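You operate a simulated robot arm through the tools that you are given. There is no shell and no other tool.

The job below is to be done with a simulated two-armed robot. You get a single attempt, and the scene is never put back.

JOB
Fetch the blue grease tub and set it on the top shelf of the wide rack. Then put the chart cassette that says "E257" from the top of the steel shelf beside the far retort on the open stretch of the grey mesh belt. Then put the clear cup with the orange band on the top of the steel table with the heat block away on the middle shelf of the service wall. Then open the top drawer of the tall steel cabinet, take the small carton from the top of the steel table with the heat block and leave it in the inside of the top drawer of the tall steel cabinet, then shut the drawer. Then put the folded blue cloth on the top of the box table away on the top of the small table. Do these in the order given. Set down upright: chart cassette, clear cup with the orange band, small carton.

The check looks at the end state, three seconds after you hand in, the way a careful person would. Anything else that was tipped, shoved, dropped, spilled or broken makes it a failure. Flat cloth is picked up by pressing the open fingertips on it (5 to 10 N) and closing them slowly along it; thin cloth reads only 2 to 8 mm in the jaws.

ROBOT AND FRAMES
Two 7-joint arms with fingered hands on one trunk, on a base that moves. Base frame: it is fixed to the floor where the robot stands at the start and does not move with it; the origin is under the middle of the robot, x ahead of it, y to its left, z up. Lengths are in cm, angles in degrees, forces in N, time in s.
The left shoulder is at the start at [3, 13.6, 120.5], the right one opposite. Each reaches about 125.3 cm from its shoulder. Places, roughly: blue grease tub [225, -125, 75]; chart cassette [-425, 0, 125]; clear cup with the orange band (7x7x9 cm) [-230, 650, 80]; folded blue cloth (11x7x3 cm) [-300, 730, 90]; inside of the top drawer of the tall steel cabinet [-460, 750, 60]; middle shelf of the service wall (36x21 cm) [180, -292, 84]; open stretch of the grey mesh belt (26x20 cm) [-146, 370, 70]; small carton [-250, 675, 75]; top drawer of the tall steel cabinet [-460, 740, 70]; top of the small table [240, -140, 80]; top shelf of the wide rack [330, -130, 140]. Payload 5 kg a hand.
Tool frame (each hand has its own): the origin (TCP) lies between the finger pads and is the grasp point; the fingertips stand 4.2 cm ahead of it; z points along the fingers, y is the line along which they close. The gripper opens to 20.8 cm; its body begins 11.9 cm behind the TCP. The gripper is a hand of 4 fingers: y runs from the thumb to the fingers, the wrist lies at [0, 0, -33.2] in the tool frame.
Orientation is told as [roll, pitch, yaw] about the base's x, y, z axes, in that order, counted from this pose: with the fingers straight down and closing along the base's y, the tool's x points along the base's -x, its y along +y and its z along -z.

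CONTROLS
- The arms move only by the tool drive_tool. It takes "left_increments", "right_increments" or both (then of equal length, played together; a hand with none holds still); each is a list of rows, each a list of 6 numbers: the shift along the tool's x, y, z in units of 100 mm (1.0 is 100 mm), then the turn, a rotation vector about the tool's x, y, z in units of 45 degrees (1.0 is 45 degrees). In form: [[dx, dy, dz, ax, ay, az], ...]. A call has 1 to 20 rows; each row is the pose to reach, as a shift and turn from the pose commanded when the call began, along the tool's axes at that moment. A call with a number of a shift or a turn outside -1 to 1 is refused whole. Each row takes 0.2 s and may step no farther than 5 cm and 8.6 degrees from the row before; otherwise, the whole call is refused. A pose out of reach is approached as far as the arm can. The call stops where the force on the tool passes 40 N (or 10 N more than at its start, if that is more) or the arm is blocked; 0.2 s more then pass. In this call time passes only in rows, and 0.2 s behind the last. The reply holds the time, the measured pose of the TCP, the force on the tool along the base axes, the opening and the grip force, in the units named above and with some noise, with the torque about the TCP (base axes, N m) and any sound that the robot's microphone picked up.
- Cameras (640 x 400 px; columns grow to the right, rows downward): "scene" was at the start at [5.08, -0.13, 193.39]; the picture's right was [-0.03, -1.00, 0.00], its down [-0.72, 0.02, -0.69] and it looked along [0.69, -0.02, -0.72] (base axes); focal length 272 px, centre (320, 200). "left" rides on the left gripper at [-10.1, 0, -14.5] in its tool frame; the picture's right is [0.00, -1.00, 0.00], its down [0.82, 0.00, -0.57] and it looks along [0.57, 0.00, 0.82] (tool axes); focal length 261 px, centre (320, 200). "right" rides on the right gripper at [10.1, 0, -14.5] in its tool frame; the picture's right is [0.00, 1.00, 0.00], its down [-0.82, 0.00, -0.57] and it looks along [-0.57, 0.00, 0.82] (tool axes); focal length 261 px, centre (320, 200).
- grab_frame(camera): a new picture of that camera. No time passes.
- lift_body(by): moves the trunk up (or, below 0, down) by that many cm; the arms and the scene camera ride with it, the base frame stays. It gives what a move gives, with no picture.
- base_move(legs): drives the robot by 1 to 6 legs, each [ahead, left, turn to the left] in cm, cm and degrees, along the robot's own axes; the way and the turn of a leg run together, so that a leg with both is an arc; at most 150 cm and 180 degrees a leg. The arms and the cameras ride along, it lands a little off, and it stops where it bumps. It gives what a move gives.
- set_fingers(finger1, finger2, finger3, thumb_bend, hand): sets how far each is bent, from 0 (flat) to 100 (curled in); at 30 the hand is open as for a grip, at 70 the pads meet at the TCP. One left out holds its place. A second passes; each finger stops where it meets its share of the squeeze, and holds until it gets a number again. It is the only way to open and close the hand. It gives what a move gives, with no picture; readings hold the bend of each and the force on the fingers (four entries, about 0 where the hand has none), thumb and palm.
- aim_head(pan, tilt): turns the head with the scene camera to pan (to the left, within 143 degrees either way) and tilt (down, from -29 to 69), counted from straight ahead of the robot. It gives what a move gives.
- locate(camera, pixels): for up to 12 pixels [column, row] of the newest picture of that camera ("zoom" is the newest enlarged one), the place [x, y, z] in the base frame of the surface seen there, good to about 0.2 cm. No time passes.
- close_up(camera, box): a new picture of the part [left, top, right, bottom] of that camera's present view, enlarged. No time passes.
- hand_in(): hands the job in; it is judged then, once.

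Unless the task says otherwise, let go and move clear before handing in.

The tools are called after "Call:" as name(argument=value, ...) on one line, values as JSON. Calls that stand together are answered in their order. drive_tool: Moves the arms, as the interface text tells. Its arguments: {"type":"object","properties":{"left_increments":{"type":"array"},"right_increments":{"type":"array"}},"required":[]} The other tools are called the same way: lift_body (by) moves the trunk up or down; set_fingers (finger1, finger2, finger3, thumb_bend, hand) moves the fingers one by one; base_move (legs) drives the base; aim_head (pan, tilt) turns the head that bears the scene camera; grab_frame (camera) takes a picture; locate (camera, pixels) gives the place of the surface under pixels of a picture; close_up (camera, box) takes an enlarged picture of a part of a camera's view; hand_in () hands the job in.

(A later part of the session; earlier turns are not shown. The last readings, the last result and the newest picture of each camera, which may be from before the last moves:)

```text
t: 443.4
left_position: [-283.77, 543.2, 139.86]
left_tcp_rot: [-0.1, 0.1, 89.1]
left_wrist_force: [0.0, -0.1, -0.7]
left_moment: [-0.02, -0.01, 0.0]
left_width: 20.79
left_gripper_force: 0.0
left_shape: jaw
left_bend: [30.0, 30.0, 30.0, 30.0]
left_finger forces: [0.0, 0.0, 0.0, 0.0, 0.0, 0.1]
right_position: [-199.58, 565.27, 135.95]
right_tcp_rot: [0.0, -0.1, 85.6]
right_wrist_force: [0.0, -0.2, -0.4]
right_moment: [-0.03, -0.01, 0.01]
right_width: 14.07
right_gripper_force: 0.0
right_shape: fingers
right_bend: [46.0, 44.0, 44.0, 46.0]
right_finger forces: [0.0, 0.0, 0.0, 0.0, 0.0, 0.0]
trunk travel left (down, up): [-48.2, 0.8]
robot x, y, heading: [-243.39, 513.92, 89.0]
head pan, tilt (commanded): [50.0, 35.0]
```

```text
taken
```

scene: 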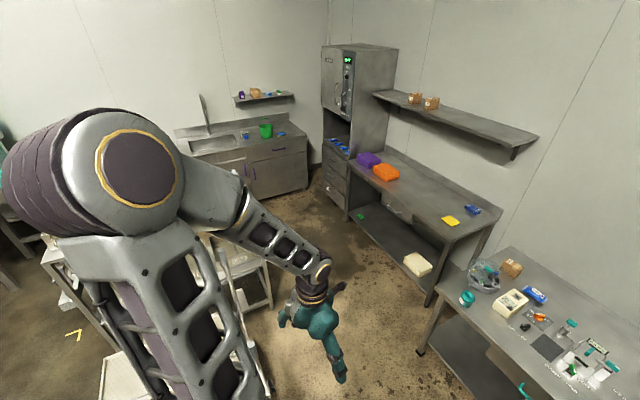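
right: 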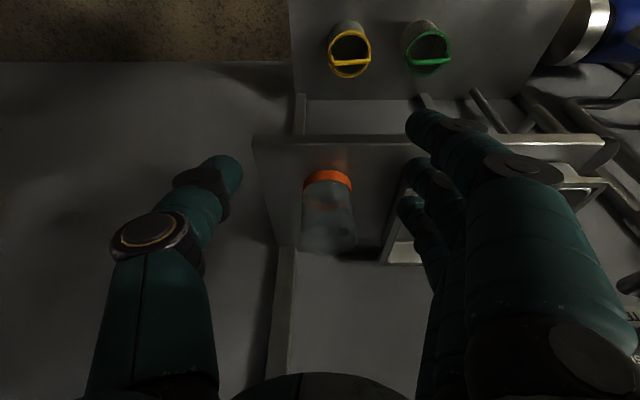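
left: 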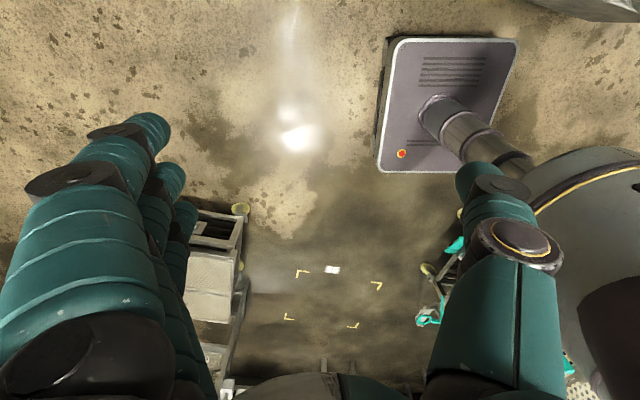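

Call:
close_up(camera="scene", box=[290, 40, 490, 250])

Call:
locate(camera="scene", pixels=[[335, 155], [335, 172], [335, 190], [322, 150], [350, 165], [350, 200], [345, 215], [270, 190], [250, 310], [435, 300], [320, 220], [300, 200]])

```text
1.90 times, centred on (390, 145) of scene
```

zoom: 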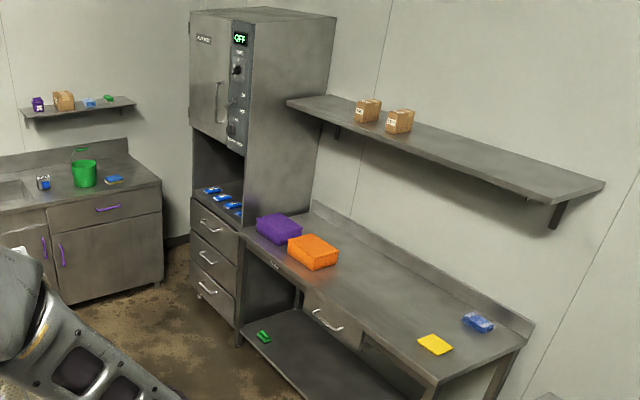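

```text
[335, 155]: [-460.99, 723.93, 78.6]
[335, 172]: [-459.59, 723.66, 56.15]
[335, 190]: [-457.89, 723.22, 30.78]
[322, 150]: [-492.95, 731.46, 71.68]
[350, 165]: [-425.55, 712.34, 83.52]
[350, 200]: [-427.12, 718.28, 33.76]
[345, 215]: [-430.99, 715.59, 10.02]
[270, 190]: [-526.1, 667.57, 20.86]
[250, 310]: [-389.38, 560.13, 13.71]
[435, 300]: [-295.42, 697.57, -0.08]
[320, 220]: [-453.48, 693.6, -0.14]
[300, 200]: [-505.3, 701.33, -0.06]
```

Top drawer front is at about x −493…−427, y≈718–731, z≈62–85 with a bar handle near (−462,722,72). I drive around the low cart to stand in front of the cabinet.

Call:
base_move(legs=[[84, 47, 0], [29, 54, 0]])

Call:
aim_head(pan=55, tilt=50)

Call:
grab_frame(camera="scene")

Call:
locate(camera="scene", pixels=[[320, 100], [320, 200], [320, 300], [200, 300], [200, 200], [400, 150], [450, 250], [150, 350], [250, 380], [100, 250]])

```text
t: 451.4
left_position: [-381.57, 656.28, 139.82]
left_tcp_rot: [-0.1, 0.1, 89.2]
left_wrist_force: [-0.8, 0.3, 0.2]
left_moment: [-0.02, 0.01, -0.03]
left_width: 20.77
left_gripper_force: 0.1
left_shape: jaw
left_bend: [30.0, 30.0, 30.0, 30.0]
left_finger forces: [0.1, 0.1, 0.0, 0.1, 0.0, 0.1]
right_position: [-297.32, 677.95, 136.03]
right_tcp_rot: [0.0, -0.1, 85.5]
right_wrist_force: [0.0, -0.5, -1.4]
right_moment: [0.02, 0.04, 0.01]
right_width: 14.07
right_gripper_force: 0.0
right_shape: fingers
right_bend: [46.0, 44.0, 44.0, 46.0]
right_finger forces: [0.0, 0.1, 0.0, 0.0, 0.1, 0.0]
trunk travel left (down, up): [-48.2, 0.8]
robot x, y, heading: [-341.09, 626.94, 88.9]
head pan, tilt (commanded): [50.0, 35.0]
```

```text
t: 452.1
left_position: [-381.55, 656.23, 139.68]
left_tcp_rot: [-0.1, 0.0, 89.1]
left_wrist_force: [-0.1, 0.0, -0.4]
left_moment: [-0.02, -0.04, 0.01]
left_width: 20.8
left_gripper_force: 0.1
left_shape: jaw
left_bend: [30.0, 30.0, 30.0, 30.0]
left_finger forces: [0.0, 0.0, 0.0, 0.1, 0.0, 0.0]
right_position: [-297.41, 678.01, 136.05]
right_tcp_rot: [-0.1, 0.0, 85.6]
right_wrist_force: [-0.6, -0.6, -0.9]
right_moment: [0.02, -0.02, 0.01]
right_width: 14.07
right_gripper_force: 0.0
right_shape: fingers
right_bend: [46.0, 44.0, 44.0, 46.0]
right_finger forces: [0.1, 0.0, 0.0, 0.0, 0.0, 0.1]
trunk travel left (down, up): [-48.2, 0.8]
robot x, y, heading: [-341.25, 626.55, 89.1]
head pan, tilt (commanded): [55.0, 50.0]
```

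```text
taken
```

scene: 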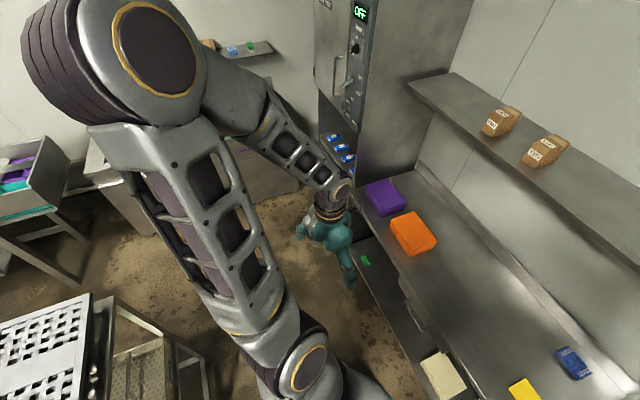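

```text
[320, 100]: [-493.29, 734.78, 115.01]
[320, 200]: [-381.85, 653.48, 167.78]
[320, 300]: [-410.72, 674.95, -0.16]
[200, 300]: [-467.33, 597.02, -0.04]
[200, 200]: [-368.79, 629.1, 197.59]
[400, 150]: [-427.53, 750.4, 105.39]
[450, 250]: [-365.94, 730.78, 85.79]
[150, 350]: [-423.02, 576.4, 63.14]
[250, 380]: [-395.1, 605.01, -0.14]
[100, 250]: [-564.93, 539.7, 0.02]
```

I move left along the aisle to stand before the drawers and view the handle.

Call:
base_move(legs=[[2, 72, 0], [0, 0, -10]])

Call:
aim_head(pan=25, tilt=55)

Call:
grab_frame(camera="scene")

```text
t: 456.7
left_position: [-446.84, 667.83, 139.78]
left_tcp_rot: [-0.1, 0.0, 77.6]
left_wrist_force: [0.0, -0.4, 0.4]
left_moment: [-0.01, 0.02, 0.0]
left_width: 20.79
left_gripper_force: 0.1
left_shape: jaw
left_bend: [30.0, 30.0, 30.0, 30.0]
left_finger forces: [0.0, 0.0, 0.1, 0.0, 0.1, 0.0]
right_position: [-360.07, 672.42, 135.98]
right_tcp_rot: [-0.1, -0.1, 73.9]
right_wrist_force: [-0.3, 0.2, -0.1]
right_moment: [-0.01, -0.01, 0.01]
right_width: 14.08
right_gripper_force: 0.1
right_shape: fingers
right_bend: [46.0, 44.0, 44.0, 46.0]
right_finger forces: [0.0, 0.0, 0.1, 0.0, 0.0, 0.0]
trunk travel left (down, up): [-48.2, 0.8]
robot x, y, heading: [-413.15, 630.8, 77.2]
head pan, tilt (commanded): [55.0, 50.0]
```

```text
t: 457.7
left_position: [-446.97, 667.77, 139.83]
left_tcp_rot: [-0.1, 0.2, 77.6]
left_wrist_force: [-0.7, 0.5, 0.1]
left_moment: [0.01, 0.0, -0.02]
left_width: 20.8
left_gripper_force: 0.0
left_shape: jaw
left_bend: [30.0, 30.0, 30.0, 30.0]
left_finger forces: [0.0, 0.0, 0.0, 0.0, 0.1, 0.1]
right_position: [-360.04, 672.44, 135.88]
right_tcp_rot: [-0.2, -0.1, 74.0]
right_wrist_force: [0.0, -0.7, 0.8]
right_moment: [0.01, 0.01, 0.0]
right_width: 14.09
right_gripper_force: 0.2
right_shape: fingers
right_bend: [46.0, 44.0, 44.0, 46.0]
right_finger forces: [0.0, 0.0, 0.1, 0.0, 0.0, 0.1]
trunk travel left (down, up): [-48.2, 0.8]
robot x, y, heading: [-413.16, 631.19, 77.3]
head pan, tilt (commanded): [25.0, 55.0]
```

```text
taken
```

scene: 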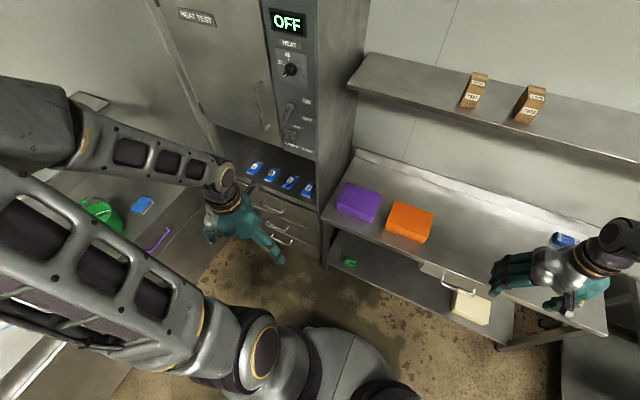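

Handles are visible around (270,205–240). I zoom and locate them.

Call:
close_up(camera="scene", box=[215, 150, 345, 270])

Call:
locate(camera="zoom", pixels=[[260, 175], [310, 190], [285, 195], [340, 150], [250, 150], [290, 215], [270, 235], [320, 175], [370, 190], [300, 250]])

```text
3.33 times, centred on (280, 210) of scene
```

zoom: 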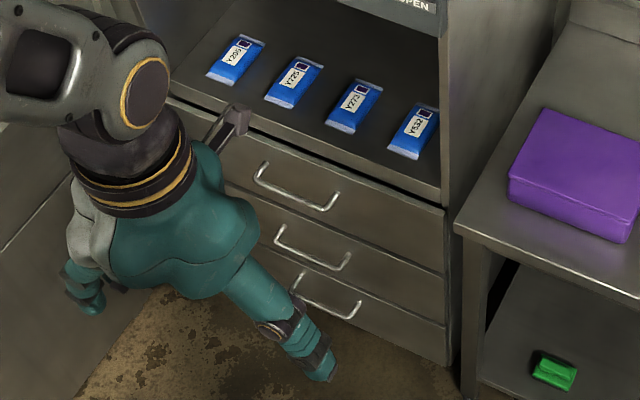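

```text
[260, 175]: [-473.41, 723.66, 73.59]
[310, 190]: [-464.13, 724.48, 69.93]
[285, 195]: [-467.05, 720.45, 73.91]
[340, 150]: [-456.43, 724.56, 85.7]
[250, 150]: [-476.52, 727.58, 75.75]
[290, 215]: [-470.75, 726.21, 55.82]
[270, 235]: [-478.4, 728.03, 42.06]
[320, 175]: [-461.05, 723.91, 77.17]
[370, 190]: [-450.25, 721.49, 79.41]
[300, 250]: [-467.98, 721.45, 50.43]
```

The top handle is a U-bar: bar at (−467,720.5,73.9), about 4 cm off the drawer front, ~13 cm long. I'll pinch it with the left hand pointing forward (fingers above, thumb below). First I shift left and extend the left arm.

Call:
base_move(legs=[[-3, 24, 0]])

Call:
drive_tool(left_increments=[[-0.33, 0, 0, 0, 0, 0], [-0.66, 0, 0, 0, 0, 0], [-1.0, 0, 0, 0, 0, 0]])

Call:
drive_tool(left_increments=[[-0.33, 0, 0, 0, 0, 0], [-0.66, 0, 0, 0, 0, 0], [-1.0, 0, 0, 0, 0, 0]])

Call:
drive_tool(left_increments=[[-0.3, 0, 0, 0, 0, 0], [-0.6, 0, 0, 0, 0, 0]])

Call:
lift_body(by=-30)

Call:
grab_frame(camera="scene")

```text
t: 459.5
left_position: [-471.9, 669.79, 139.83]
left_tcp_rot: [-0.1, 0.1, 77.9]
left_wrist_force: [-0.5, -0.3, 0.3]
left_moment: [-0.01, 0.0, 0.02]
left_width: 20.79
left_gripper_force: 0.1
left_shape: jaw
left_bend: [30.0, 30.0, 30.0, 30.0]
left_finger forces: [0.1, 0.1, 0.1, 0.1, 0.0, 0.1]
right_position: [-385.14, 675.05, 135.92]
right_tcp_rot: [0.0, -0.1, 74.4]
right_wrist_force: [0.1, -0.3, -0.4]
right_moment: [0.0, -0.01, -0.04]
right_width: 14.07
right_gripper_force: 0.0
right_shape: fingers
right_bend: [46.0, 44.0, 44.0, 46.0]
right_finger forces: [0.0, 0.0, 0.0, 0.0, 0.0, 0.0]
trunk travel left (down, up): [-48.2, 0.8]
robot x, y, heading: [-438.22, 633.41, 78.1]
head pan, tilt (commanded): [25.0, 55.0]
```

```text
t: 460.3
left_position: [-470.03, 679.81, 139.73]
left_tcp_rot: [-0.1, 0.0, 78.0]
left_wrist_force: [-0.4, -0.3, 0.2]
left_moment: [-0.06, -0.04, -0.02]
left_width: 20.79
left_gripper_force: 0.0
left_shape: jaw
left_bend: [30.0, 30.0, 30.0, 30.0]
left_finger forces: [0.0, 0.0, 0.0, 0.0, 0.0, 0.0]
right_position: [-385.22, 675.14, 135.94]
right_tcp_rot: [-0.1, -0.1, 74.6]
right_wrist_force: [-0.9, 0.7, 0.3]
right_moment: [-0.09, -0.02, -0.01]
right_width: 14.09
right_gripper_force: 0.2
right_shape: fingers
right_bend: [46.0, 44.0, 44.0, 46.0]
right_finger forces: [0.0, 0.0, 0.0, 0.1, 0.0, 0.0]
trunk travel left (down, up): [-48.2, 0.8]
robot x, y, heading: [-438.31, 633.56, 77.9]
head pan, tilt (commanded): [25.0, 55.0]
```

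```text
t: 461.1
left_position: [-467.7, 689.76, 139.66]
left_tcp_rot: [-0.1, 0.2, 78.0]
left_wrist_force: [0.1, 0.8, 0.5]
left_moment: [-0.07, 0.04, -0.03]
left_width: 20.79
left_gripper_force: 0.1
left_shape: jaw
left_bend: [30.0, 30.0, 30.0, 30.0]
left_finger forces: [0.1, 0.0, 0.0, 0.1, 0.0, 0.0]
right_position: [-385.04, 675.07, 135.96]
right_tcp_rot: [0.1, -0.1, 74.4]
right_wrist_force: [-0.4, 0.0, 0.2]
right_moment: [-0.06, 0.03, 0.03]
right_width: 14.1
right_gripper_force: 0.1
right_shape: fingers
right_bend: [46.0, 44.0, 44.0, 46.0]
right_finger forces: [0.1, 0.0, 0.0, 0.0, 0.0, 0.0]
trunk travel left (down, up): [-48.2, 0.8]
robot x, y, heading: [-438.07, 633.05, 78.0]
head pan, tilt (commanded): [25.0, 55.0]
```

```text
t: 461.7
left_position: [-466.3, 695.51, 139.75]
left_tcp_rot: [-0.1, 0.3, 78.0]
left_wrist_force: [0.8, 0.4, -1.3]
left_moment: [-0.08, 0.01, 0.0]
left_width: 20.79
left_gripper_force: 0.1
left_shape: jaw
left_bend: [30.0, 30.0, 30.0, 30.0]
left_finger forces: [0.1, 0.0, 0.0, 0.0, 0.0, 0.0]
right_position: [-385.06, 675.27, 135.91]
right_tcp_rot: [0.0, 0.1, 74.5]
right_wrist_force: [0.3, 1.0, -0.3]
right_moment: [-0.07, 0.09, 0.02]
right_width: 14.1
right_gripper_force: 0.0
right_shape: fingers
right_bend: [46.0, 44.0, 44.0, 46.0]
right_finger forces: [0.0, 0.0, 0.0, 0.0, 0.0, 0.1]
trunk travel left (down, up): [-48.2, 0.8]
robot x, y, heading: [-438.08, 633.5, 77.9]
head pan, tilt (commanded): [25.0, 55.0]
```

```text
t: 464.7
left_position: [-466.48, 695.24, 109.87]
left_tcp_rot: [-0.2, 0.0, 78.0]
left_wrist_force: [-0.6, 0.9, 0.0]
left_moment: [-0.01, 0.0, 0.0]
left_width: 20.81
left_gripper_force: 0.0
left_shape: jaw
left_bend: [30.0, 30.0, 30.0, 30.0]
left_finger forces: [0.0, 0.1, 0.1, 0.0, 0.0, 0.1]
right_position: [-385.21, 675.05, 105.99]
right_tcp_rot: [0.1, -0.1, 74.5]
right_wrist_force: [0.4, 0.0, 0.2]
right_moment: [0.0, 0.01, 0.0]
right_width: 14.07
right_gripper_force: 0.0
right_shape: fingers
right_bend: [46.0, 44.0, 44.0, 46.0]
right_finger forces: [0.0, 0.1, 0.1, 0.0, 0.0, 0.0]
trunk travel left (down, up): [-18.2, 30.8]
robot x, y, heading: [-437.94, 633.37, 77.9]
head pan, tilt (commanded): [25.0, 55.0]
```

```text
taken
```

scene: 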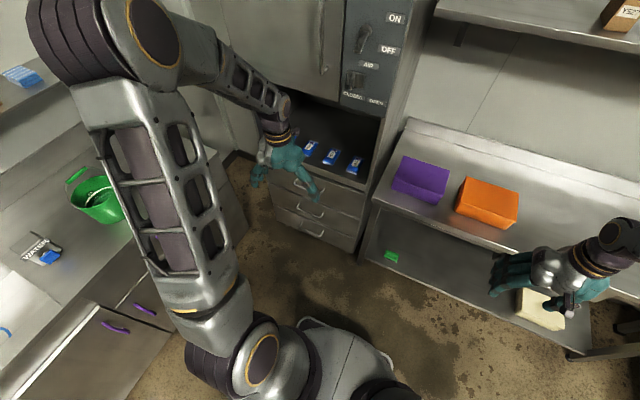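

Left hand is at (−466,695,110) in front of the cabinet. I pitch it up to point forward in steps, keeping the TCP in place.

Call:
drive_tool(left_increments=[[0, 0, 0, 0, -0.167, 0], [0, 0, 0, 0, -0.333, 0], [0, 0, 0, 0, -0.5, 0], [0, 0, 0, 0, -0.667, 0], [0, 0, 0, 0, -0.833, 0], [0, 0, 0, 0, -1.0, 0]])

Call:
grab_frame(camera="scene")

```text
t: 466.1
left_position: [-466.6, 695.42, 109.81]
left_tcp_rot: [-0.2, -45.2, 78.1]
left_wrist_force: [-0.9, 1.0, -0.1]
left_moment: [0.0, -0.13, -0.14]
left_width: 20.78
left_gripper_force: 0.0
left_shape: jaw
left_bend: [30.0, 30.0, 30.0, 30.0]
left_finger forces: [0.0, 0.0, 0.0, 0.0, 0.0, 0.0]
right_position: [-385.22, 675.1, 106.13]
right_tcp_rot: [-0.1, -0.1, 74.4]
right_wrist_force: [-1.5, 0.3, 0.6]
right_moment: [-0.02, -0.14, 0.02]
right_width: 14.06
right_gripper_force: 0.0
right_shape: fingers
right_bend: [46.0, 44.0, 44.0, 46.0]
right_finger forces: [0.0, 0.0, 0.0, 0.0, 0.0, 0.1]
trunk travel left (down, up): [-18.2, 30.8]
robot x, y, heading: [-438.18, 633.18, 77.9]
head pan, tilt (commanded): [25.0, 55.0]
```

```text
taken
```

scene: 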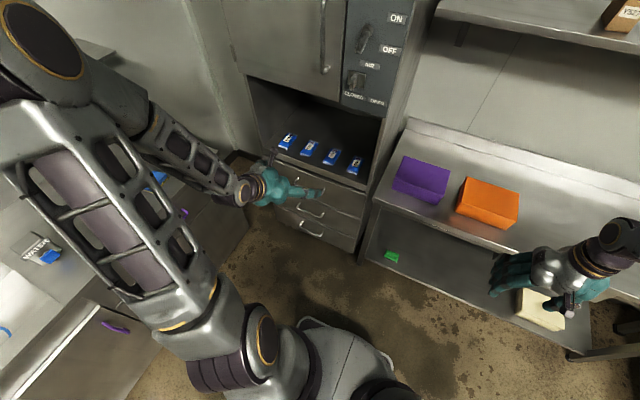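

Pitch −45° reached cleanly. Continue to point horizontally.

Call:
drive_tool(left_increments=[[0, 0, 0, 0, -0.167, 0], [0, 0, 0, 0, -0.333, 0], [0, 0, 0, 0, -0.5, 0], [0, 0, 0, 0, -0.667, 0], [0, 0, 0, 0, -0.833, 0], [0, 0, 0, 0, -1.0, 0]])

Call:
grab_frame(camera="scene")

Call:
grab_frame(camera="left")

```text
t: 467.5
left_position: [-466.71, 695.33, 109.76]
left_tcp_rot: [-109.0, -89.8, -173.0]
left_wrist_force: [-0.1, -0.1, 0.0]
left_moment: [-0.02, -0.02, -0.09]
left_width: 20.79
left_gripper_force: 0.0
left_shape: jaw
left_bend: [30.0, 30.0, 30.0, 30.0]
left_finger forces: [0.0, 0.0, 0.1, 0.1, 0.0, 0.0]
left hand out of reach, approached as far as the arm can: row 1, 2, 3, 4, 5
right_position: [-385.22, 675.05, 106.1]
right_tcp_rot: [0.0, -0.1, 74.4]
right_wrist_force: [-1.5, 0.8, 1.0]
right_moment: [-0.07, -0.1, 0.0]
right_width: 14.08
right_gripper_force: 0.0
right_shape: fingers
right_bend: [46.0, 44.0, 44.0, 46.0]
right_finger forces: [0.0, 0.0, 0.0, 0.0, 0.0, 0.0]
trunk travel left (down, up): [-18.2, 30.8]
robot x, y, heading: [-437.79, 633.49, 77.7]
head pan, tilt (commanded): [25.0, 55.0]
```

```text
taken
```

scene: 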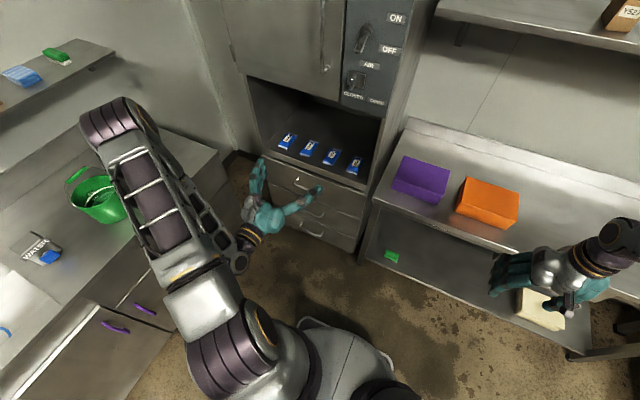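

```text
taken
```

left: 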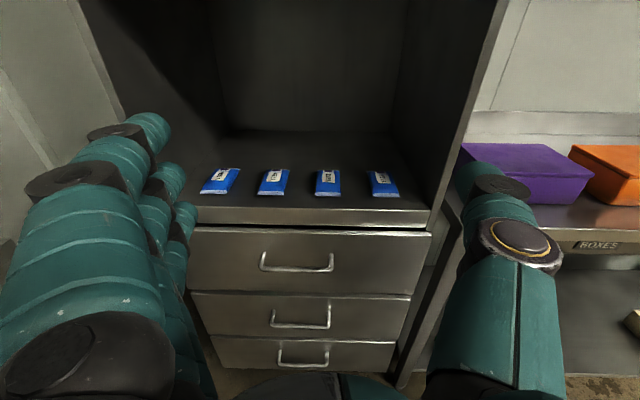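

It reached pitch −90°, but the elbow flipped outward over the sink counter near (115,115). I check its clearance to the green bucket and counter.

Call:
locate(camera="scene", pixels=[[112, 115], [95, 130], [130, 105], [150, 200], [100, 195], [75, 175], [85, 125], [190, 240], [200, 300], [120, 150]])

Call:
locate(camera="left", pixels=[[262, 258], [297, 270], [332, 258], [297, 245], [240, 250], [310, 225], [310, 215], [430, 235], [200, 230], [297, 285]])

```text
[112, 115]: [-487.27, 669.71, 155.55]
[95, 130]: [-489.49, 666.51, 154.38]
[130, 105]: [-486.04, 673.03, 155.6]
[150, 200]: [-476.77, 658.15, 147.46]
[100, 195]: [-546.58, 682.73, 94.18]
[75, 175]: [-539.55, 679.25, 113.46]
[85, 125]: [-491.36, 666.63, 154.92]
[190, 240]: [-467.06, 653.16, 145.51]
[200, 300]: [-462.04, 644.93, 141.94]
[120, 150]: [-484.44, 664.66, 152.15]
```

```text
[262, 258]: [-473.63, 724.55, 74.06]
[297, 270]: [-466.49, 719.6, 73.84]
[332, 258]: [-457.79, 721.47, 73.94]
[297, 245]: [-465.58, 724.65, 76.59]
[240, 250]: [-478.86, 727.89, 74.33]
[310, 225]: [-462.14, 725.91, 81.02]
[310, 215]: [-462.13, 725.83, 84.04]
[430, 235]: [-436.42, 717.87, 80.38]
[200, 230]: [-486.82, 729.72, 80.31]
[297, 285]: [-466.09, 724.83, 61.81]
```

Elbow is clear (−488,669,155). Handle bar centre is (−466.5,719.6,73.8). Now I roll the hand 90° so fingers are above and thumb below.

Call:
drive_tool(left_increments=[[0, 0, 0, 0, 0, 0.167], [0, 0, 0, 0, 0, 0.333], [0, 0, 0, 0, 0, 0.5], [0, 0, 0, 0, 0, 0.667], [0, 0, 0, 0, 0, 0.833], [0, 0, 0, 0, 0, 1.0]])

Call:
grab_frame(camera="left")

Call:
grab_frame(camera="scene")

```text
t: 468.9
left_position: [-466.45, 695.31, 109.91]
left_tcp_rot: [89.9, -44.9, -11.9]
left_wrist_force: [0.4, -0.5, 0.1]
left_moment: [0.0, -0.06, 0.03]
left_width: 20.81
left_gripper_force: 0.0
left_shape: jaw
left_bend: [30.0, 30.0, 30.0, 30.0]
left_finger forces: [0.1, 0.0, 0.1, 0.0, 0.0, 0.0]
right_position: [-385.14, 675.09, 105.98]
right_tcp_rot: [0.0, -0.2, 74.4]
right_wrist_force: [-0.6, 0.2, -0.2]
right_moment: [-0.01, 0.0, 0.01]
right_width: 14.1
right_gripper_force: 0.1
right_shape: fingers
right_bend: [46.0, 44.0, 44.0, 46.0]
right_finger forces: [0.1, 0.0, 0.0, 0.0, 0.0, 0.0]
trunk travel left (down, up): [-18.2, 30.8]
robot x, y, heading: [-438.15, 633.18, 77.8]
head pan, tilt (commanded): [25.0, 55.0]
```

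```text
taken
```

left: 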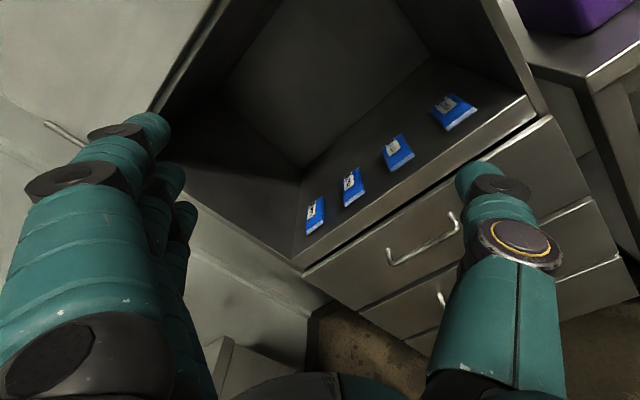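

```text
taken
```

scene: 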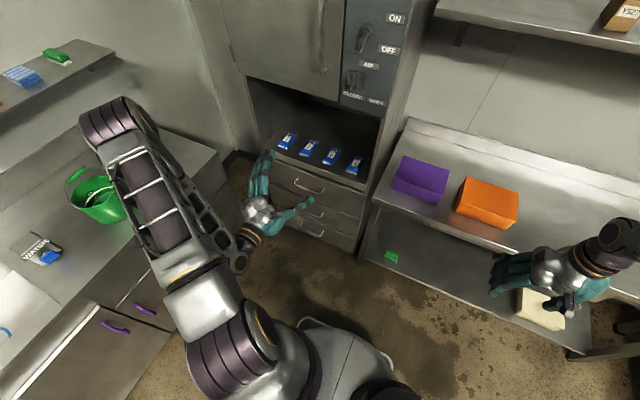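

Roll +45° is fine. Another 45°.

Call:
drive_tool(left_increments=[[0, 0, 0, 0, 0, 0.167], [0, 0, 0, 0, 0, 0.333], [0, 0, 0, 0, 0, 0.5], [0, 0, 0, 0, 0, 0.667], [0, 0, 0, 0, 0, 0.833], [0, 0, 0, 0, 0, 1.0]])

Call:
grab_frame(camera="left")

Call:
grab_frame(camera="scene")

```text
t: 470.3
left_position: [-466.48, 695.3, 109.83]
left_tcp_rot: [89.9, 0.0, -12.0]
left_wrist_force: [-0.5, -0.3, -0.3]
left_moment: [0.01, -0.01, 0.0]
left_width: 20.79
left_gripper_force: 0.1
left_shape: jaw
left_bend: [30.0, 30.0, 30.0, 30.0]
left_finger forces: [0.0, 0.0, 0.1, 0.1, 0.0, 0.0]
right_position: [-385.09, 675.16, 106.03]
right_tcp_rot: [0.1, -0.1, 74.4]
right_wrist_force: [0.7, -0.4, -0.2]
right_moment: [-0.03, 0.01, 0.0]
right_width: 14.09
right_gripper_force: 0.0
right_shape: fingers
right_bend: [46.0, 44.0, 44.0, 46.0]
right_finger forces: [0.0, 0.0, 0.0, 0.0, 0.0, 0.0]
trunk travel left (down, up): [-18.2, 30.8]
robot x, y, heading: [-438.34, 633.17, 77.6]
head pan, tilt (commanded): [25.0, 55.0]
```

```text
taken
```

left: 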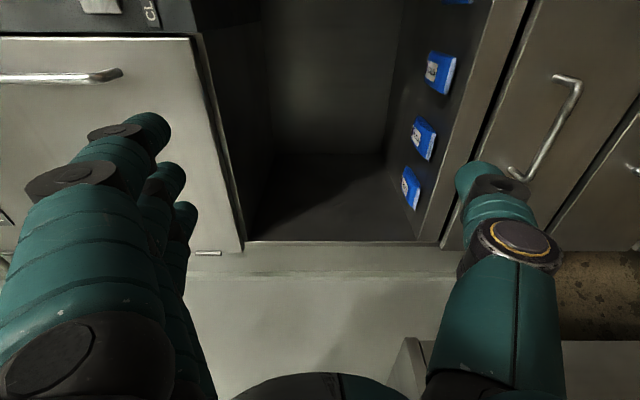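

```text
taken
```

scene: 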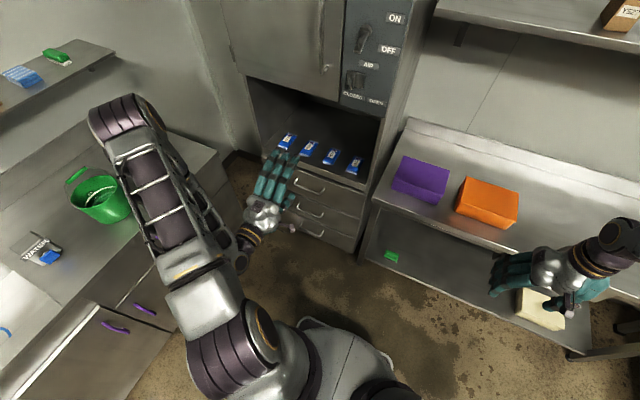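

Hand now points forward with fingers on top. I pre-close to ~9 cm, lower the trunk 18 cm, and lower/shift the arm to handle height.

Call:
set_fingers(hand="left", finger1=55, finger2=55, finger3=55, thumb_bend=55)

Call:
lift_body(by=-17.5)

Call:
drive_tool(left_increments=[[0.08, -0.3, 0, 0, 0, 0], [0.16, -0.6, 0, 0, 0, 0], [0.25, -0.9, 0, 0, 0, 0]])

Call:
drive_tool(left_increments=[[0.08, -0.3, 0, 0, 0, 0], [0.16, -0.6, 0, 0, 0, 0], [0.25, -0.9, 0, 0, 0, 0]])

Call:
grab_frame(camera="left")

Call:
grab_frame(camera="scene")

```text
t: 471.3
left_position: [-466.52, 695.27, 109.82]
left_tcp_rot: [89.9, -0.1, -11.9]
left_wrist_force: [0.8, 0.2, 0.0]
left_moment: [-0.01, 0.0, 0.01]
left_width: 9.65
left_gripper_force: 0.2
left_shape: fingers
left_bend: [55.0, 55.0, 55.0, 55.0]
left_finger forces: [0.0, 0.0, 0.1, 0.0, 0.0, 0.0]
right_position: [-385.23, 675.02, 105.98]
right_tcp_rot: [0.1, -0.1, 74.3]
right_wrist_force: [-0.3, 0.0, -0.1]
right_moment: [-0.04, 0.01, -0.02]
right_width: 14.08
right_gripper_force: 0.0
right_shape: fingers
right_bend: [46.0, 44.0, 44.0, 46.0]
right_finger forces: [0.0, 0.0, 0.0, 0.1, 0.1, 0.1]
trunk travel left (down, up): [-18.2, 30.8]
robot x, y, heading: [-438.21, 633.27, 77.8]
head pan, tilt (commanded): [25.0, 55.0]
```

```text
t: 473.3
left_position: [-466.53, 695.3, 92.42]
left_tcp_rot: [89.9, -0.1, -12.1]
left_wrist_force: [-0.2, 0.0, -0.3]
left_moment: [-0.03, -0.04, 0.02]
left_width: 9.61
left_gripper_force: 0.0
left_shape: fingers
left_bend: [55.0, 55.0, 55.0, 55.0]
left_finger forces: [0.0, 0.1, 0.1, 0.1, 0.1, 0.0]
right_position: [-385.08, 675.04, 88.55]
right_tcp_rot: [0.0, -0.1, 74.4]
right_wrist_force: [-0.6, -0.3, 0.4]
right_moment: [0.01, -0.03, -0.04]
right_width: 14.07
right_gripper_force: 0.0
right_shape: fingers
right_bend: [46.0, 44.0, 44.0, 46.0]
right_finger forces: [0.0, 0.0, 0.0, 0.1, 0.0, 0.0]
trunk travel left (down, up): [-0.7, 48.3]
robot x, y, heading: [-438.01, 633.43, 77.8]
head pan, tilt (commanded): [25.0, 55.0]
```

```text
t: 474.1
left_position: [-469.1, 695.95, 83.35]
left_tcp_rot: [90.0, -0.1, -12.1]
left_wrist_force: [-0.6, 0.3, 0.2]
left_moment: [-0.04, -0.02, -0.06]
left_width: 9.6
left_gripper_force: 0.0
left_shape: fingers
left_bend: [55.0, 55.0, 55.0, 55.0]
left_finger forces: [0.0, 0.0, 0.0, 0.0, 0.0, 0.0]
right_position: [-385.18, 675.04, 88.55]
right_tcp_rot: [-0.1, -0.2, 74.4]
right_wrist_force: [0.3, 0.1, 0.3]
right_moment: [-0.02, -0.09, 0.01]
right_width: 14.09
right_gripper_force: 0.2
right_shape: fingers
right_bend: [46.0, 44.0, 44.0, 46.0]
right_finger forces: [0.1, 0.0, 0.0, 0.0, 0.0, 0.0]
trunk travel left (down, up): [-0.7, 48.3]
robot x, y, heading: [-437.69, 633.33, 78.1]
head pan, tilt (commanded): [25.0, 55.0]
```

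```text
t: 474.9
left_position: [-471.41, 696.44, 74.18]
left_tcp_rot: [89.8, -0.1, -12.0]
left_wrist_force: [-0.9, 0.7, -0.4]
left_moment: [-0.01, 0.04, -0.01]
left_width: 9.57
left_gripper_force: 0.1
left_shape: fingers
left_bend: [55.0, 55.0, 55.0, 55.0]
left_finger forces: [0.1, 0.0, 0.1, 0.1, 0.0, 0.0]
right_position: [-385.24, 675.12, 88.6]
right_tcp_rot: [0.0, -0.1, 74.5]
right_wrist_force: [0.2, 0.6, 0.3]
right_moment: [-0.02, -0.03, 0.01]
right_width: 14.09
right_gripper_force: 0.0
right_shape: fingers
right_bend: [46.0, 44.0, 44.0, 46.0]
right_finger forces: [0.1, 0.0, 0.1, 0.0, 0.0, 0.0]
trunk travel left (down, up): [-0.7, 48.3]
robot x, y, heading: [-437.86, 633.31, 77.7]
head pan, tilt (commanded): [25.0, 55.0]
```

```text
taken
```

left: 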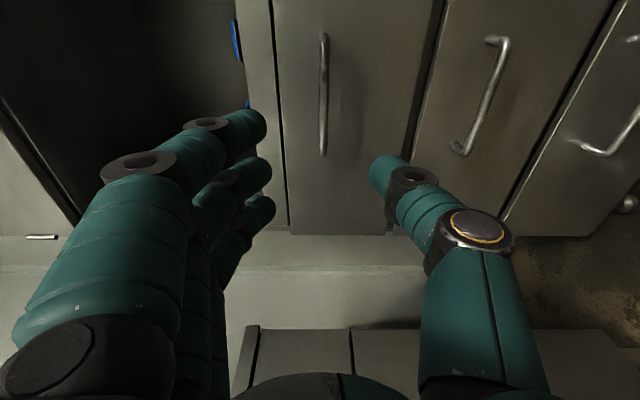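

```text
taken
```

scene: 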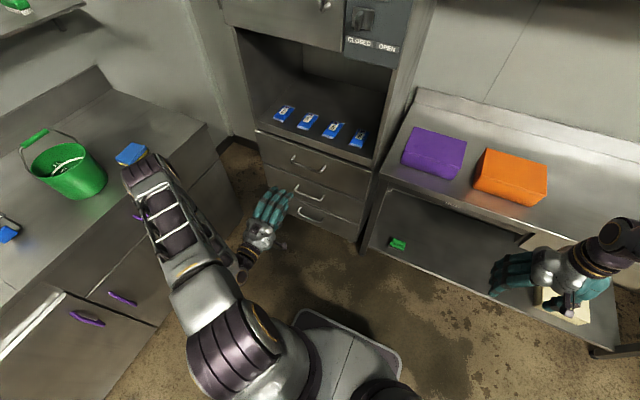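

Handle appears vertically at column 322 in the hand view (well centred). The elbow now seems low near the sink counter; I check.

Call:
locate(camera="scene", pixels=[[140, 175], [150, 165], [130, 152], [125, 180], [165, 215], [100, 195], [190, 130], [150, 190], [205, 150]])

Call:
locate(camera="left", pixels=[[322, 40], [323, 95], [323, 150], [300, 95], [350, 95], [280, 95], [420, 95], [490, 90]])

```text
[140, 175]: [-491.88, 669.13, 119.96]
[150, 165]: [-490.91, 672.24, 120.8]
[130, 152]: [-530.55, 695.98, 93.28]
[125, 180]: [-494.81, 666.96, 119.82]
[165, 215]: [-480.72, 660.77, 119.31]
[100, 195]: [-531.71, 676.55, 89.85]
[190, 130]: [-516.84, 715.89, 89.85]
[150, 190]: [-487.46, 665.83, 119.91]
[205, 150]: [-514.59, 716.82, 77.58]
```

```text
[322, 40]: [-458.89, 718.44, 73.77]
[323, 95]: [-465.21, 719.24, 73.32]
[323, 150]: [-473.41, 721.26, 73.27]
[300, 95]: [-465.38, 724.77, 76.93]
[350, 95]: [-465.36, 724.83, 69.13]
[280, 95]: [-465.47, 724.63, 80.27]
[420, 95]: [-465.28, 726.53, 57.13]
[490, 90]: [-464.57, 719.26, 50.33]
```

Elbow clears the counter. Bar centre ≈(−466,719.5,73.5). I advance 20 cm, slightly down.

Call:
drive_tool(left_increments=[[0, -0.02, 0.33, 0, 0, 0], [0, -0.04, 0.66, 0, 0, 0], [-0.02, -0.06, 0.99, 0, 0, 0]])

Call:
drive_tool(left_increments=[[0, 0, 0.33, 0, 0, 0], [0, 0, 0.66, 0, 0, 0], [-0.02, 0, 0.95, 0, 0, 0]])

Call:
grab_frame(camera="left")

Call:
grab_frame(camera="scene")

```text
t: 475.7
left_position: [-468.96, 705.92, 73.62]
left_tcp_rot: [90.0, -0.2, -11.9]
left_wrist_force: [-0.1, -0.5, 0.7]
left_moment: [0.01, 0.0, -0.01]
left_width: 9.59
left_gripper_force: 0.1
left_shape: fingers
left_bend: [55.0, 55.0, 55.0, 55.0]
left_finger forces: [0.0, 0.0, 0.0, 0.0, 0.1, 0.0]
right_position: [-385.15, 675.12, 88.55]
right_tcp_rot: [0.1, 0.0, 74.5]
right_wrist_force: [0.6, -0.1, 0.4]
right_moment: [-0.04, 0.04, 0.04]
right_width: 14.08
right_gripper_force: 0.1
right_shape: fingers
right_bend: [46.0, 44.0, 44.0, 46.0]
right_finger forces: [0.0, 0.0, 0.0, 0.1, 0.0, 0.0]
trunk travel left (down, up): [-0.7, 48.3]
robot x, y, heading: [-438.31, 633.16, 78.0]
head pan, tilt (commanded): [25.0, 55.0]
```

```text
t: 476.5
left_position: [-467.05, 715.19, 73.74]
left_tcp_rot: [90.0, 0.0, -12.0]
left_wrist_force: [-0.9, -0.2, -0.7]
left_moment: [0.04, 0.01, -0.07]
left_width: 9.54
left_gripper_force: 0.0
left_shape: fingers
left_bend: [55.0, 55.0, 55.0, 55.0]
left_finger forces: [0.0, 0.0, 0.1, 0.1, 0.0, 0.0]
right_position: [-385.12, 675.15, 88.41]
right_tcp_rot: [0.0, 0.0, 74.2]
right_wrist_force: [-0.3, 0.5, -0.8]
right_moment: [-0.04, 0.01, 0.03]
right_width: 14.08
right_gripper_force: 0.1
right_shape: fingers
right_bend: [46.0, 44.0, 44.0, 46.0]
right_finger forces: [0.0, 0.1, 0.0, 0.0, 0.0, 0.1]
trunk travel left (down, up): [-0.7, 48.3]
robot x, y, heading: [-438.31, 633.33, 77.9]
head pan, tilt (commanded): [25.0, 55.0]
```

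```text
taken
```

left: 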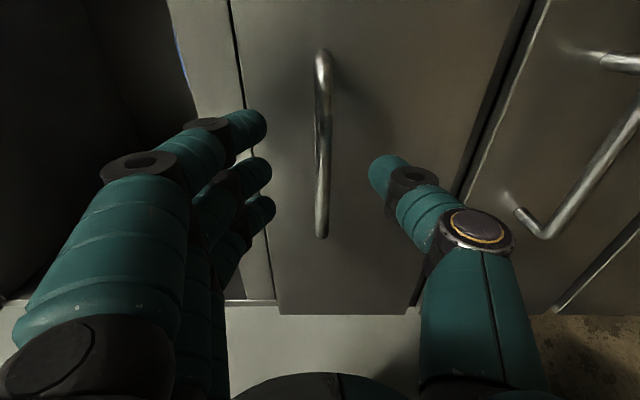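

```text
taken
```

scene: 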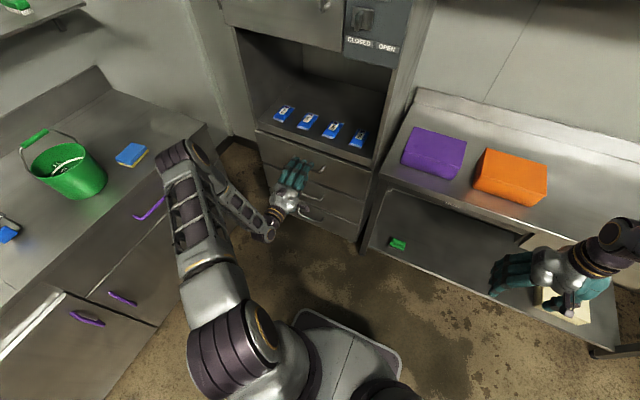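

The bar lies between fingers and thumb. Advance 3 cm more and close on it.

Call:
drive_tool(left_increments=[[0, 0, 0.15, 0, 0, 0], [0, 0, 0.3, 0, 0, 0]])

Call:
set_fingers(hand="left", finger1=66, finger2=66, finger3=66, thumb_bend=66)

Call:
grab_frame(camera="left")

```text
t: 477.1
left_position: [-466.34, 718.25, 73.73]
left_tcp_rot: [89.8, -0.1, -12.0]
left_wrist_force: [-0.3, 0.5, 0.2]
left_moment: [0.03, -0.02, -0.03]
left_width: 9.58
left_gripper_force: 0.0
left_shape: fingers
left_bend: [55.0, 55.0, 55.0, 55.0]
left_finger forces: [0.1, 0.0, 0.0, 0.1, 0.0, 0.0]
right_position: [-385.19, 675.11, 88.56]
right_tcp_rot: [0.1, -0.1, 74.4]
right_wrist_force: [-0.1, -0.3, 0.4]
right_moment: [-0.03, 0.01, 0.01]
right_width: 14.08
right_gripper_force: 0.0
right_shape: fingers
right_bend: [46.0, 44.0, 44.0, 46.0]
right_finger forces: [0.0, 0.1, 0.1, 0.1, 0.0, 0.0]
trunk travel left (down, up): [-0.7, 48.3]
robot x, y, heading: [-438.09, 633.27, 78.1]
head pan, tilt (commanded): [25.0, 55.0]
```

```text
t: 478.1
left_position: [-466.31, 718.15, 73.83]
left_tcp_rot: [89.8, -0.1, -11.9]
left_wrist_force: [0.2, -0.3, 0.3]
left_moment: [0.02, 0.01, 0.02]
left_width: 4.63
left_gripper_force: 0.0
left_shape: fingers
left_bend: [66.0, 66.0, 66.0, 66.0]
left_finger forces: [0.0, 0.0, 0.0, 0.1, 0.0, 0.0]
right_position: [-385.06, 675.1, 88.48]
right_tcp_rot: [0.0, -0.1, 74.5]
right_wrist_force: [-0.3, -0.2, 0.6]
right_moment: [-0.05, 0.04, -0.03]
right_width: 14.11
right_gripper_force: 0.1
right_shape: fingers
right_bend: [46.0, 44.0, 44.0, 46.0]
right_finger forces: [0.0, 0.0, 0.0, 0.0, 0.0, 0.0]
trunk travel left (down, up): [-0.7, 48.3]
robot x, y, heading: [-438.22, 633.78, 77.7]
head pan, tilt (commanded): [25.0, 55.0]
```

```text
taken
```

left: 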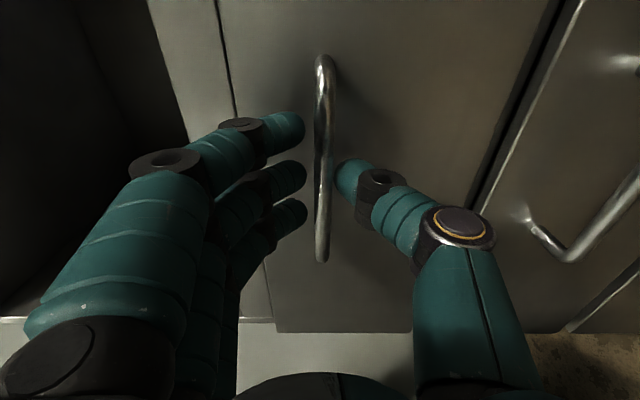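

Well aligned. Close firmly.

Call:
set_fingers(hand="left", finger1=85, finger2=85, finger3=85, thumb_bend=80)

Call:
grab_frame(camera="left")

```text
t: 479.1
left_position: [-466.33, 718.24, 73.9]
left_tcp_rot: [89.9, -0.1, -12.0]
left_wrist_force: [0.5, 3.0, 6.4]
left_moment: [0.22, -0.06, 0.03]
left_width: 3.46
left_gripper_force: 23.0
left_shape: fingers
left_bend: [71.0, 71.0, 71.0, 65.0]
left_finger forces: [8.4, 8.5, 8.6, 0.0, 21.9, 0.1]
right_position: [-385.2, 675.02, 88.55]
right_tcp_rot: [0.0, -0.1, 74.5]
right_wrist_force: [0.0, -0.2, 0.2]
right_moment: [0.02, -0.01, 0.01]
right_width: 14.09
right_gripper_force: 0.0
right_shape: fingers
right_bend: [46.0, 44.0, 44.0, 46.0]
right_finger forces: [0.0, 0.0, 0.0, 0.0, 0.0, 0.1]
trunk travel left (down, up): [-0.7, 48.3]
robot x, y, heading: [-438.24, 633.24, 77.9]
head pan, tilt (commanded): [25.0, 55.0]
```

```text
taken
```

left: 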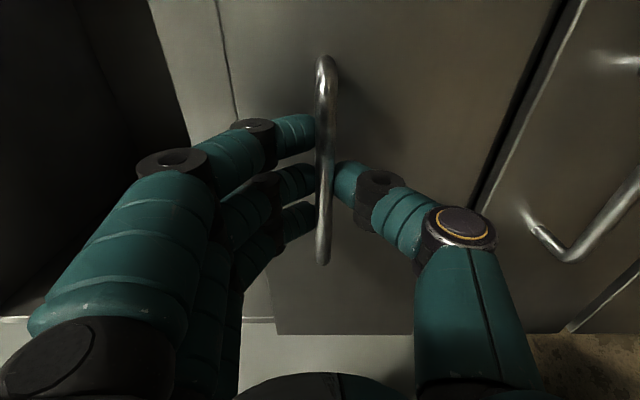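

Grip 23 N on the bar. I pull straight back 10 cm slowly and check the drawer follows.

Call:
drive_tool(left_increments=[[0, 0, -0.15, 0, 0, 0], [0, 0, -0.3, 0, 0, 0], [0.01, 0, -0.5, 0, 0, 0], [0.015, 0, -0.7, 0, 0, 0], [0.02, 0, -0.9, 0, 0, 0]])

Call:
grab_frame(camera="left")

Call:
grab_frame(camera="scene")

```text
t: 480.3
left_position: [-468.4, 709.26, 73.68]
left_tcp_rot: [89.9, -0.1, -12.0]
left_wrist_force: [-1.6, -2.5, 8.9]
left_moment: [0.27, -0.04, 0.03]
left_width: 3.46
left_gripper_force: 23.3
left_shape: fingers
left_bend: [71.0, 71.0, 71.0, 65.0]
left_finger forces: [8.3, 8.4, 8.5, 0.0, 21.3, 0.0]
right_position: [-385.04, 675.05, 88.48]
right_tcp_rot: [0.0, -0.1, 74.3]
right_wrist_force: [-0.7, -0.1, -0.7]
right_moment: [0.03, 0.02, 0.01]
right_width: 14.07
right_gripper_force: 0.0
right_shape: fingers
right_bend: [46.0, 44.0, 44.0, 46.0]
right_finger forces: [0.0, 0.0, 0.0, 0.1, 0.0, 0.0]
trunk travel left (down, up): [-0.7, 48.3]
robot x, y, heading: [-438.26, 633.15, 77.8]
head pan, tilt (commanded): [25.0, 55.0]
```

```text
taken
```

left: 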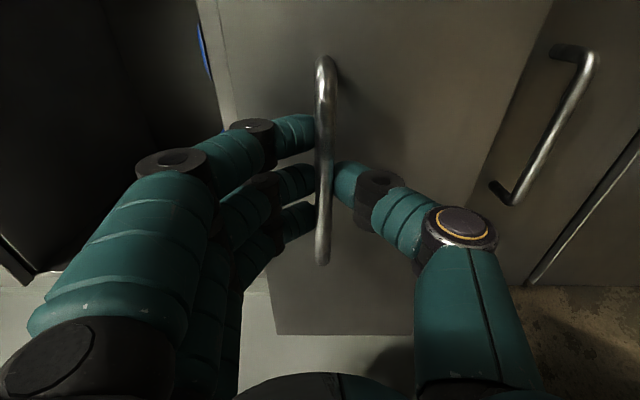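

```text
taken
```

scene: 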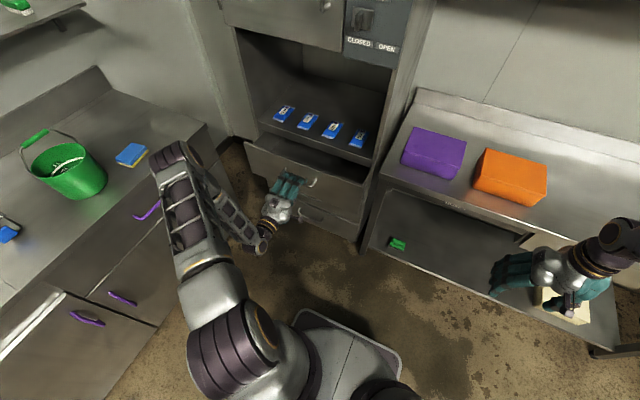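

The drawer is opening. Pull another 10 cm, then 8.

Call:
drive_tool(left_increments=[[0, 0, -0.2, 0, 0, 0], [0.01, 0, -0.4, 0, 0, 0], [0.01, 0, -0.6, 0, 0, 0], [0.02, 0, -0.8, 0, 0, 0], [0.02, 0, -1.0, 0, 0, 0]])

Call:
drive_tool(left_increments=[[0, 0, -0.2, 0, 0, 0], [0.01, 0, -0.4, 0, 0, 0], [0.01, 0, -0.6, 0, 0, 0], [0.02, 0, -0.8, 0, 0, 0]])

Call:
grab_frame(camera="left")

Call:
grab_frame(camera="scene")

```text
t: 481.5
left_position: [-470.67, 699.76, 73.71]
left_tcp_rot: [90.1, -0.1, -12.0]
left_wrist_force: [-6.2, -0.2, 15.1]
left_moment: [0.42, -0.04, 0.14]
left_width: 3.46
left_gripper_force: 22.4
left_shape: fingers
left_bend: [71.0, 71.0, 71.0, 65.0]
left_finger forces: [8.7, 8.7, 8.9, 0.0, 18.4, 0.0]
right_position: [-385.12, 675.04, 88.59]
right_tcp_rot: [0.0, -0.1, 74.4]
right_wrist_force: [-0.1, -0.8, 0.2]
right_moment: [0.0, 0.04, -0.02]
right_width: 14.05
right_gripper_force: 0.1
right_shape: fingers
right_bend: [46.0, 44.0, 44.0, 46.0]
right_finger forces: [0.0, 0.0, 0.1, 0.1, 0.0, 0.0]
trunk travel left (down, up): [-0.7, 48.3]
robot x, y, heading: [-438.2, 632.74, 78.2]
head pan, tilt (commanded): [25.0, 55.0]
```

```text
t: 482.5
left_position: [-472.58, 691.73, 73.64]
left_tcp_rot: [90.0, -0.2, -12.1]
left_wrist_force: [-2.2, -0.6, 12.6]
left_moment: [0.32, -0.06, 0.07]
left_width: 3.44
left_gripper_force: 21.2
left_shape: fingers
left_bend: [71.0, 71.0, 71.0, 65.0]
left_finger forces: [7.9, 8.3, 8.7, 0.0, 18.3, 0.0]
right_position: [-385.02, 675.03, 88.51]
right_tcp_rot: [0.0, -0.1, 74.3]
right_wrist_force: [0.0, 0.2, -0.7]
right_moment: [0.0, -0.01, -0.01]
right_width: 14.06
right_gripper_force: 0.0
right_shape: fingers
right_bend: [46.0, 44.0, 44.0, 46.0]
right_finger forces: [0.0, 0.0, 0.0, 0.0, 0.1, 0.0]
trunk travel left (down, up): [-0.7, 48.3]
robot x, y, heading: [-438.0, 633.4, 77.9]
head pan, tilt (commanded): [25.0, 55.0]
```

```text
taken
```

left: 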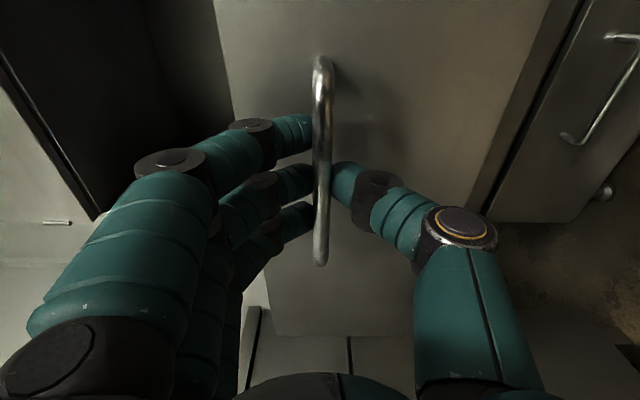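

```text
taken
```

scene: 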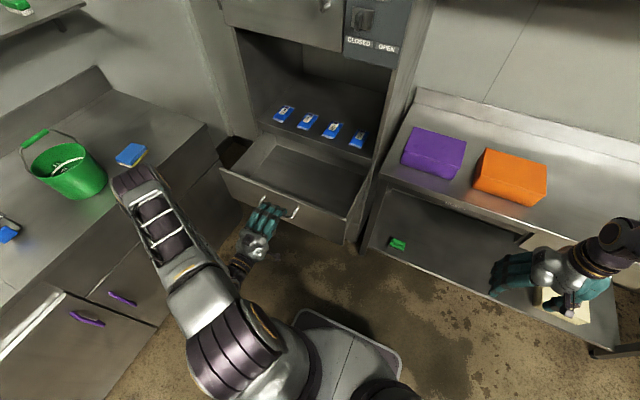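

Drawer is open ~27 cm and empty. I pull 5 cm more, then release the handle.

Call:
drive_tool(left_increments=[[0.005, 0, -0.2, 0, 0, 0], [0.01, 0, -0.4, 0, 0, 0], [0.01, 0, -0.5, 0, 0, 0]])

Call:
close_up(camera="scene", box=[210, 120, 390, 260])

Call:
locate(camera="zoom", pixels=[[300, 190], [350, 170], [250, 150], [420, 220], [330, 230], [180, 170], [300, 140], [450, 180], [380, 250], [230, 200], [480, 130], [320, 210]])

```text
t: 483.3
left_position: [-473.63, 687.3, 73.67]
left_tcp_rot: [89.9, 0.1, -12.1]
left_wrist_force: [-0.4, 33.9, 3.5]
left_moment: [0.14, 0.0, 0.18]
left_width: 3.49
left_gripper_force: 22.8
left_shape: fingers
left_bend: [71.0, 71.0, 71.0, 65.0]
left_finger forces: [8.5, 8.3, 8.2, 0.0, 20.2, 0.0]
right_position: [-385.04, 675.2, 88.5]
right_tcp_rot: [0.0, 0.0, 74.3]
right_wrist_force: [0.3, -0.1, 0.2]
right_moment: [-0.01, 0.0, 0.02]
right_width: 14.04
right_gripper_force: 0.0
right_shape: fingers
right_bend: [46.0, 44.0, 44.0, 46.0]
right_finger forces: [0.0, 0.0, 0.0, 0.0, 0.0, 0.1]
trunk travel left (down, up): [-0.7, 48.3]
robot x, y, heading: [-438.38, 633.41, 77.9]
head pan, tilt (commanded): [25.0, 55.0]
```

```text
2.86 times, centred on (300, 190) of scene
```

zoom: 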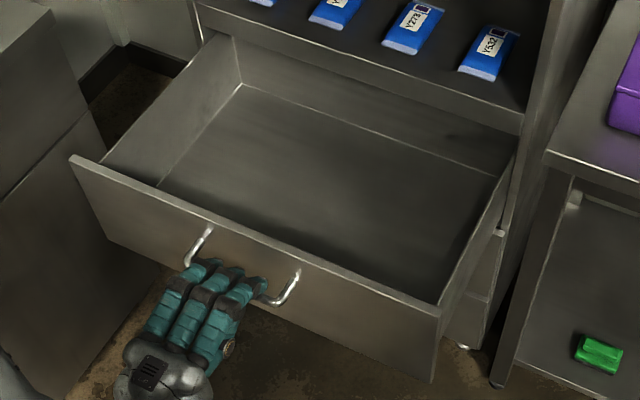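

```text
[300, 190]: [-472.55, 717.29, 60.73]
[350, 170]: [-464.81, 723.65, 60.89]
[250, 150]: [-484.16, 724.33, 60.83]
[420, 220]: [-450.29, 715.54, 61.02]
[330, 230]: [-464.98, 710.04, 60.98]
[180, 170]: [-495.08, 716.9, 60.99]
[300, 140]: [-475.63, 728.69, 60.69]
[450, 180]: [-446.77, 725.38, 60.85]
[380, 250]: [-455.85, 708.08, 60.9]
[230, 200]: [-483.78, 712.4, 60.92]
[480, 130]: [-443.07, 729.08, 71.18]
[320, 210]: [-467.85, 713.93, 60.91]
```

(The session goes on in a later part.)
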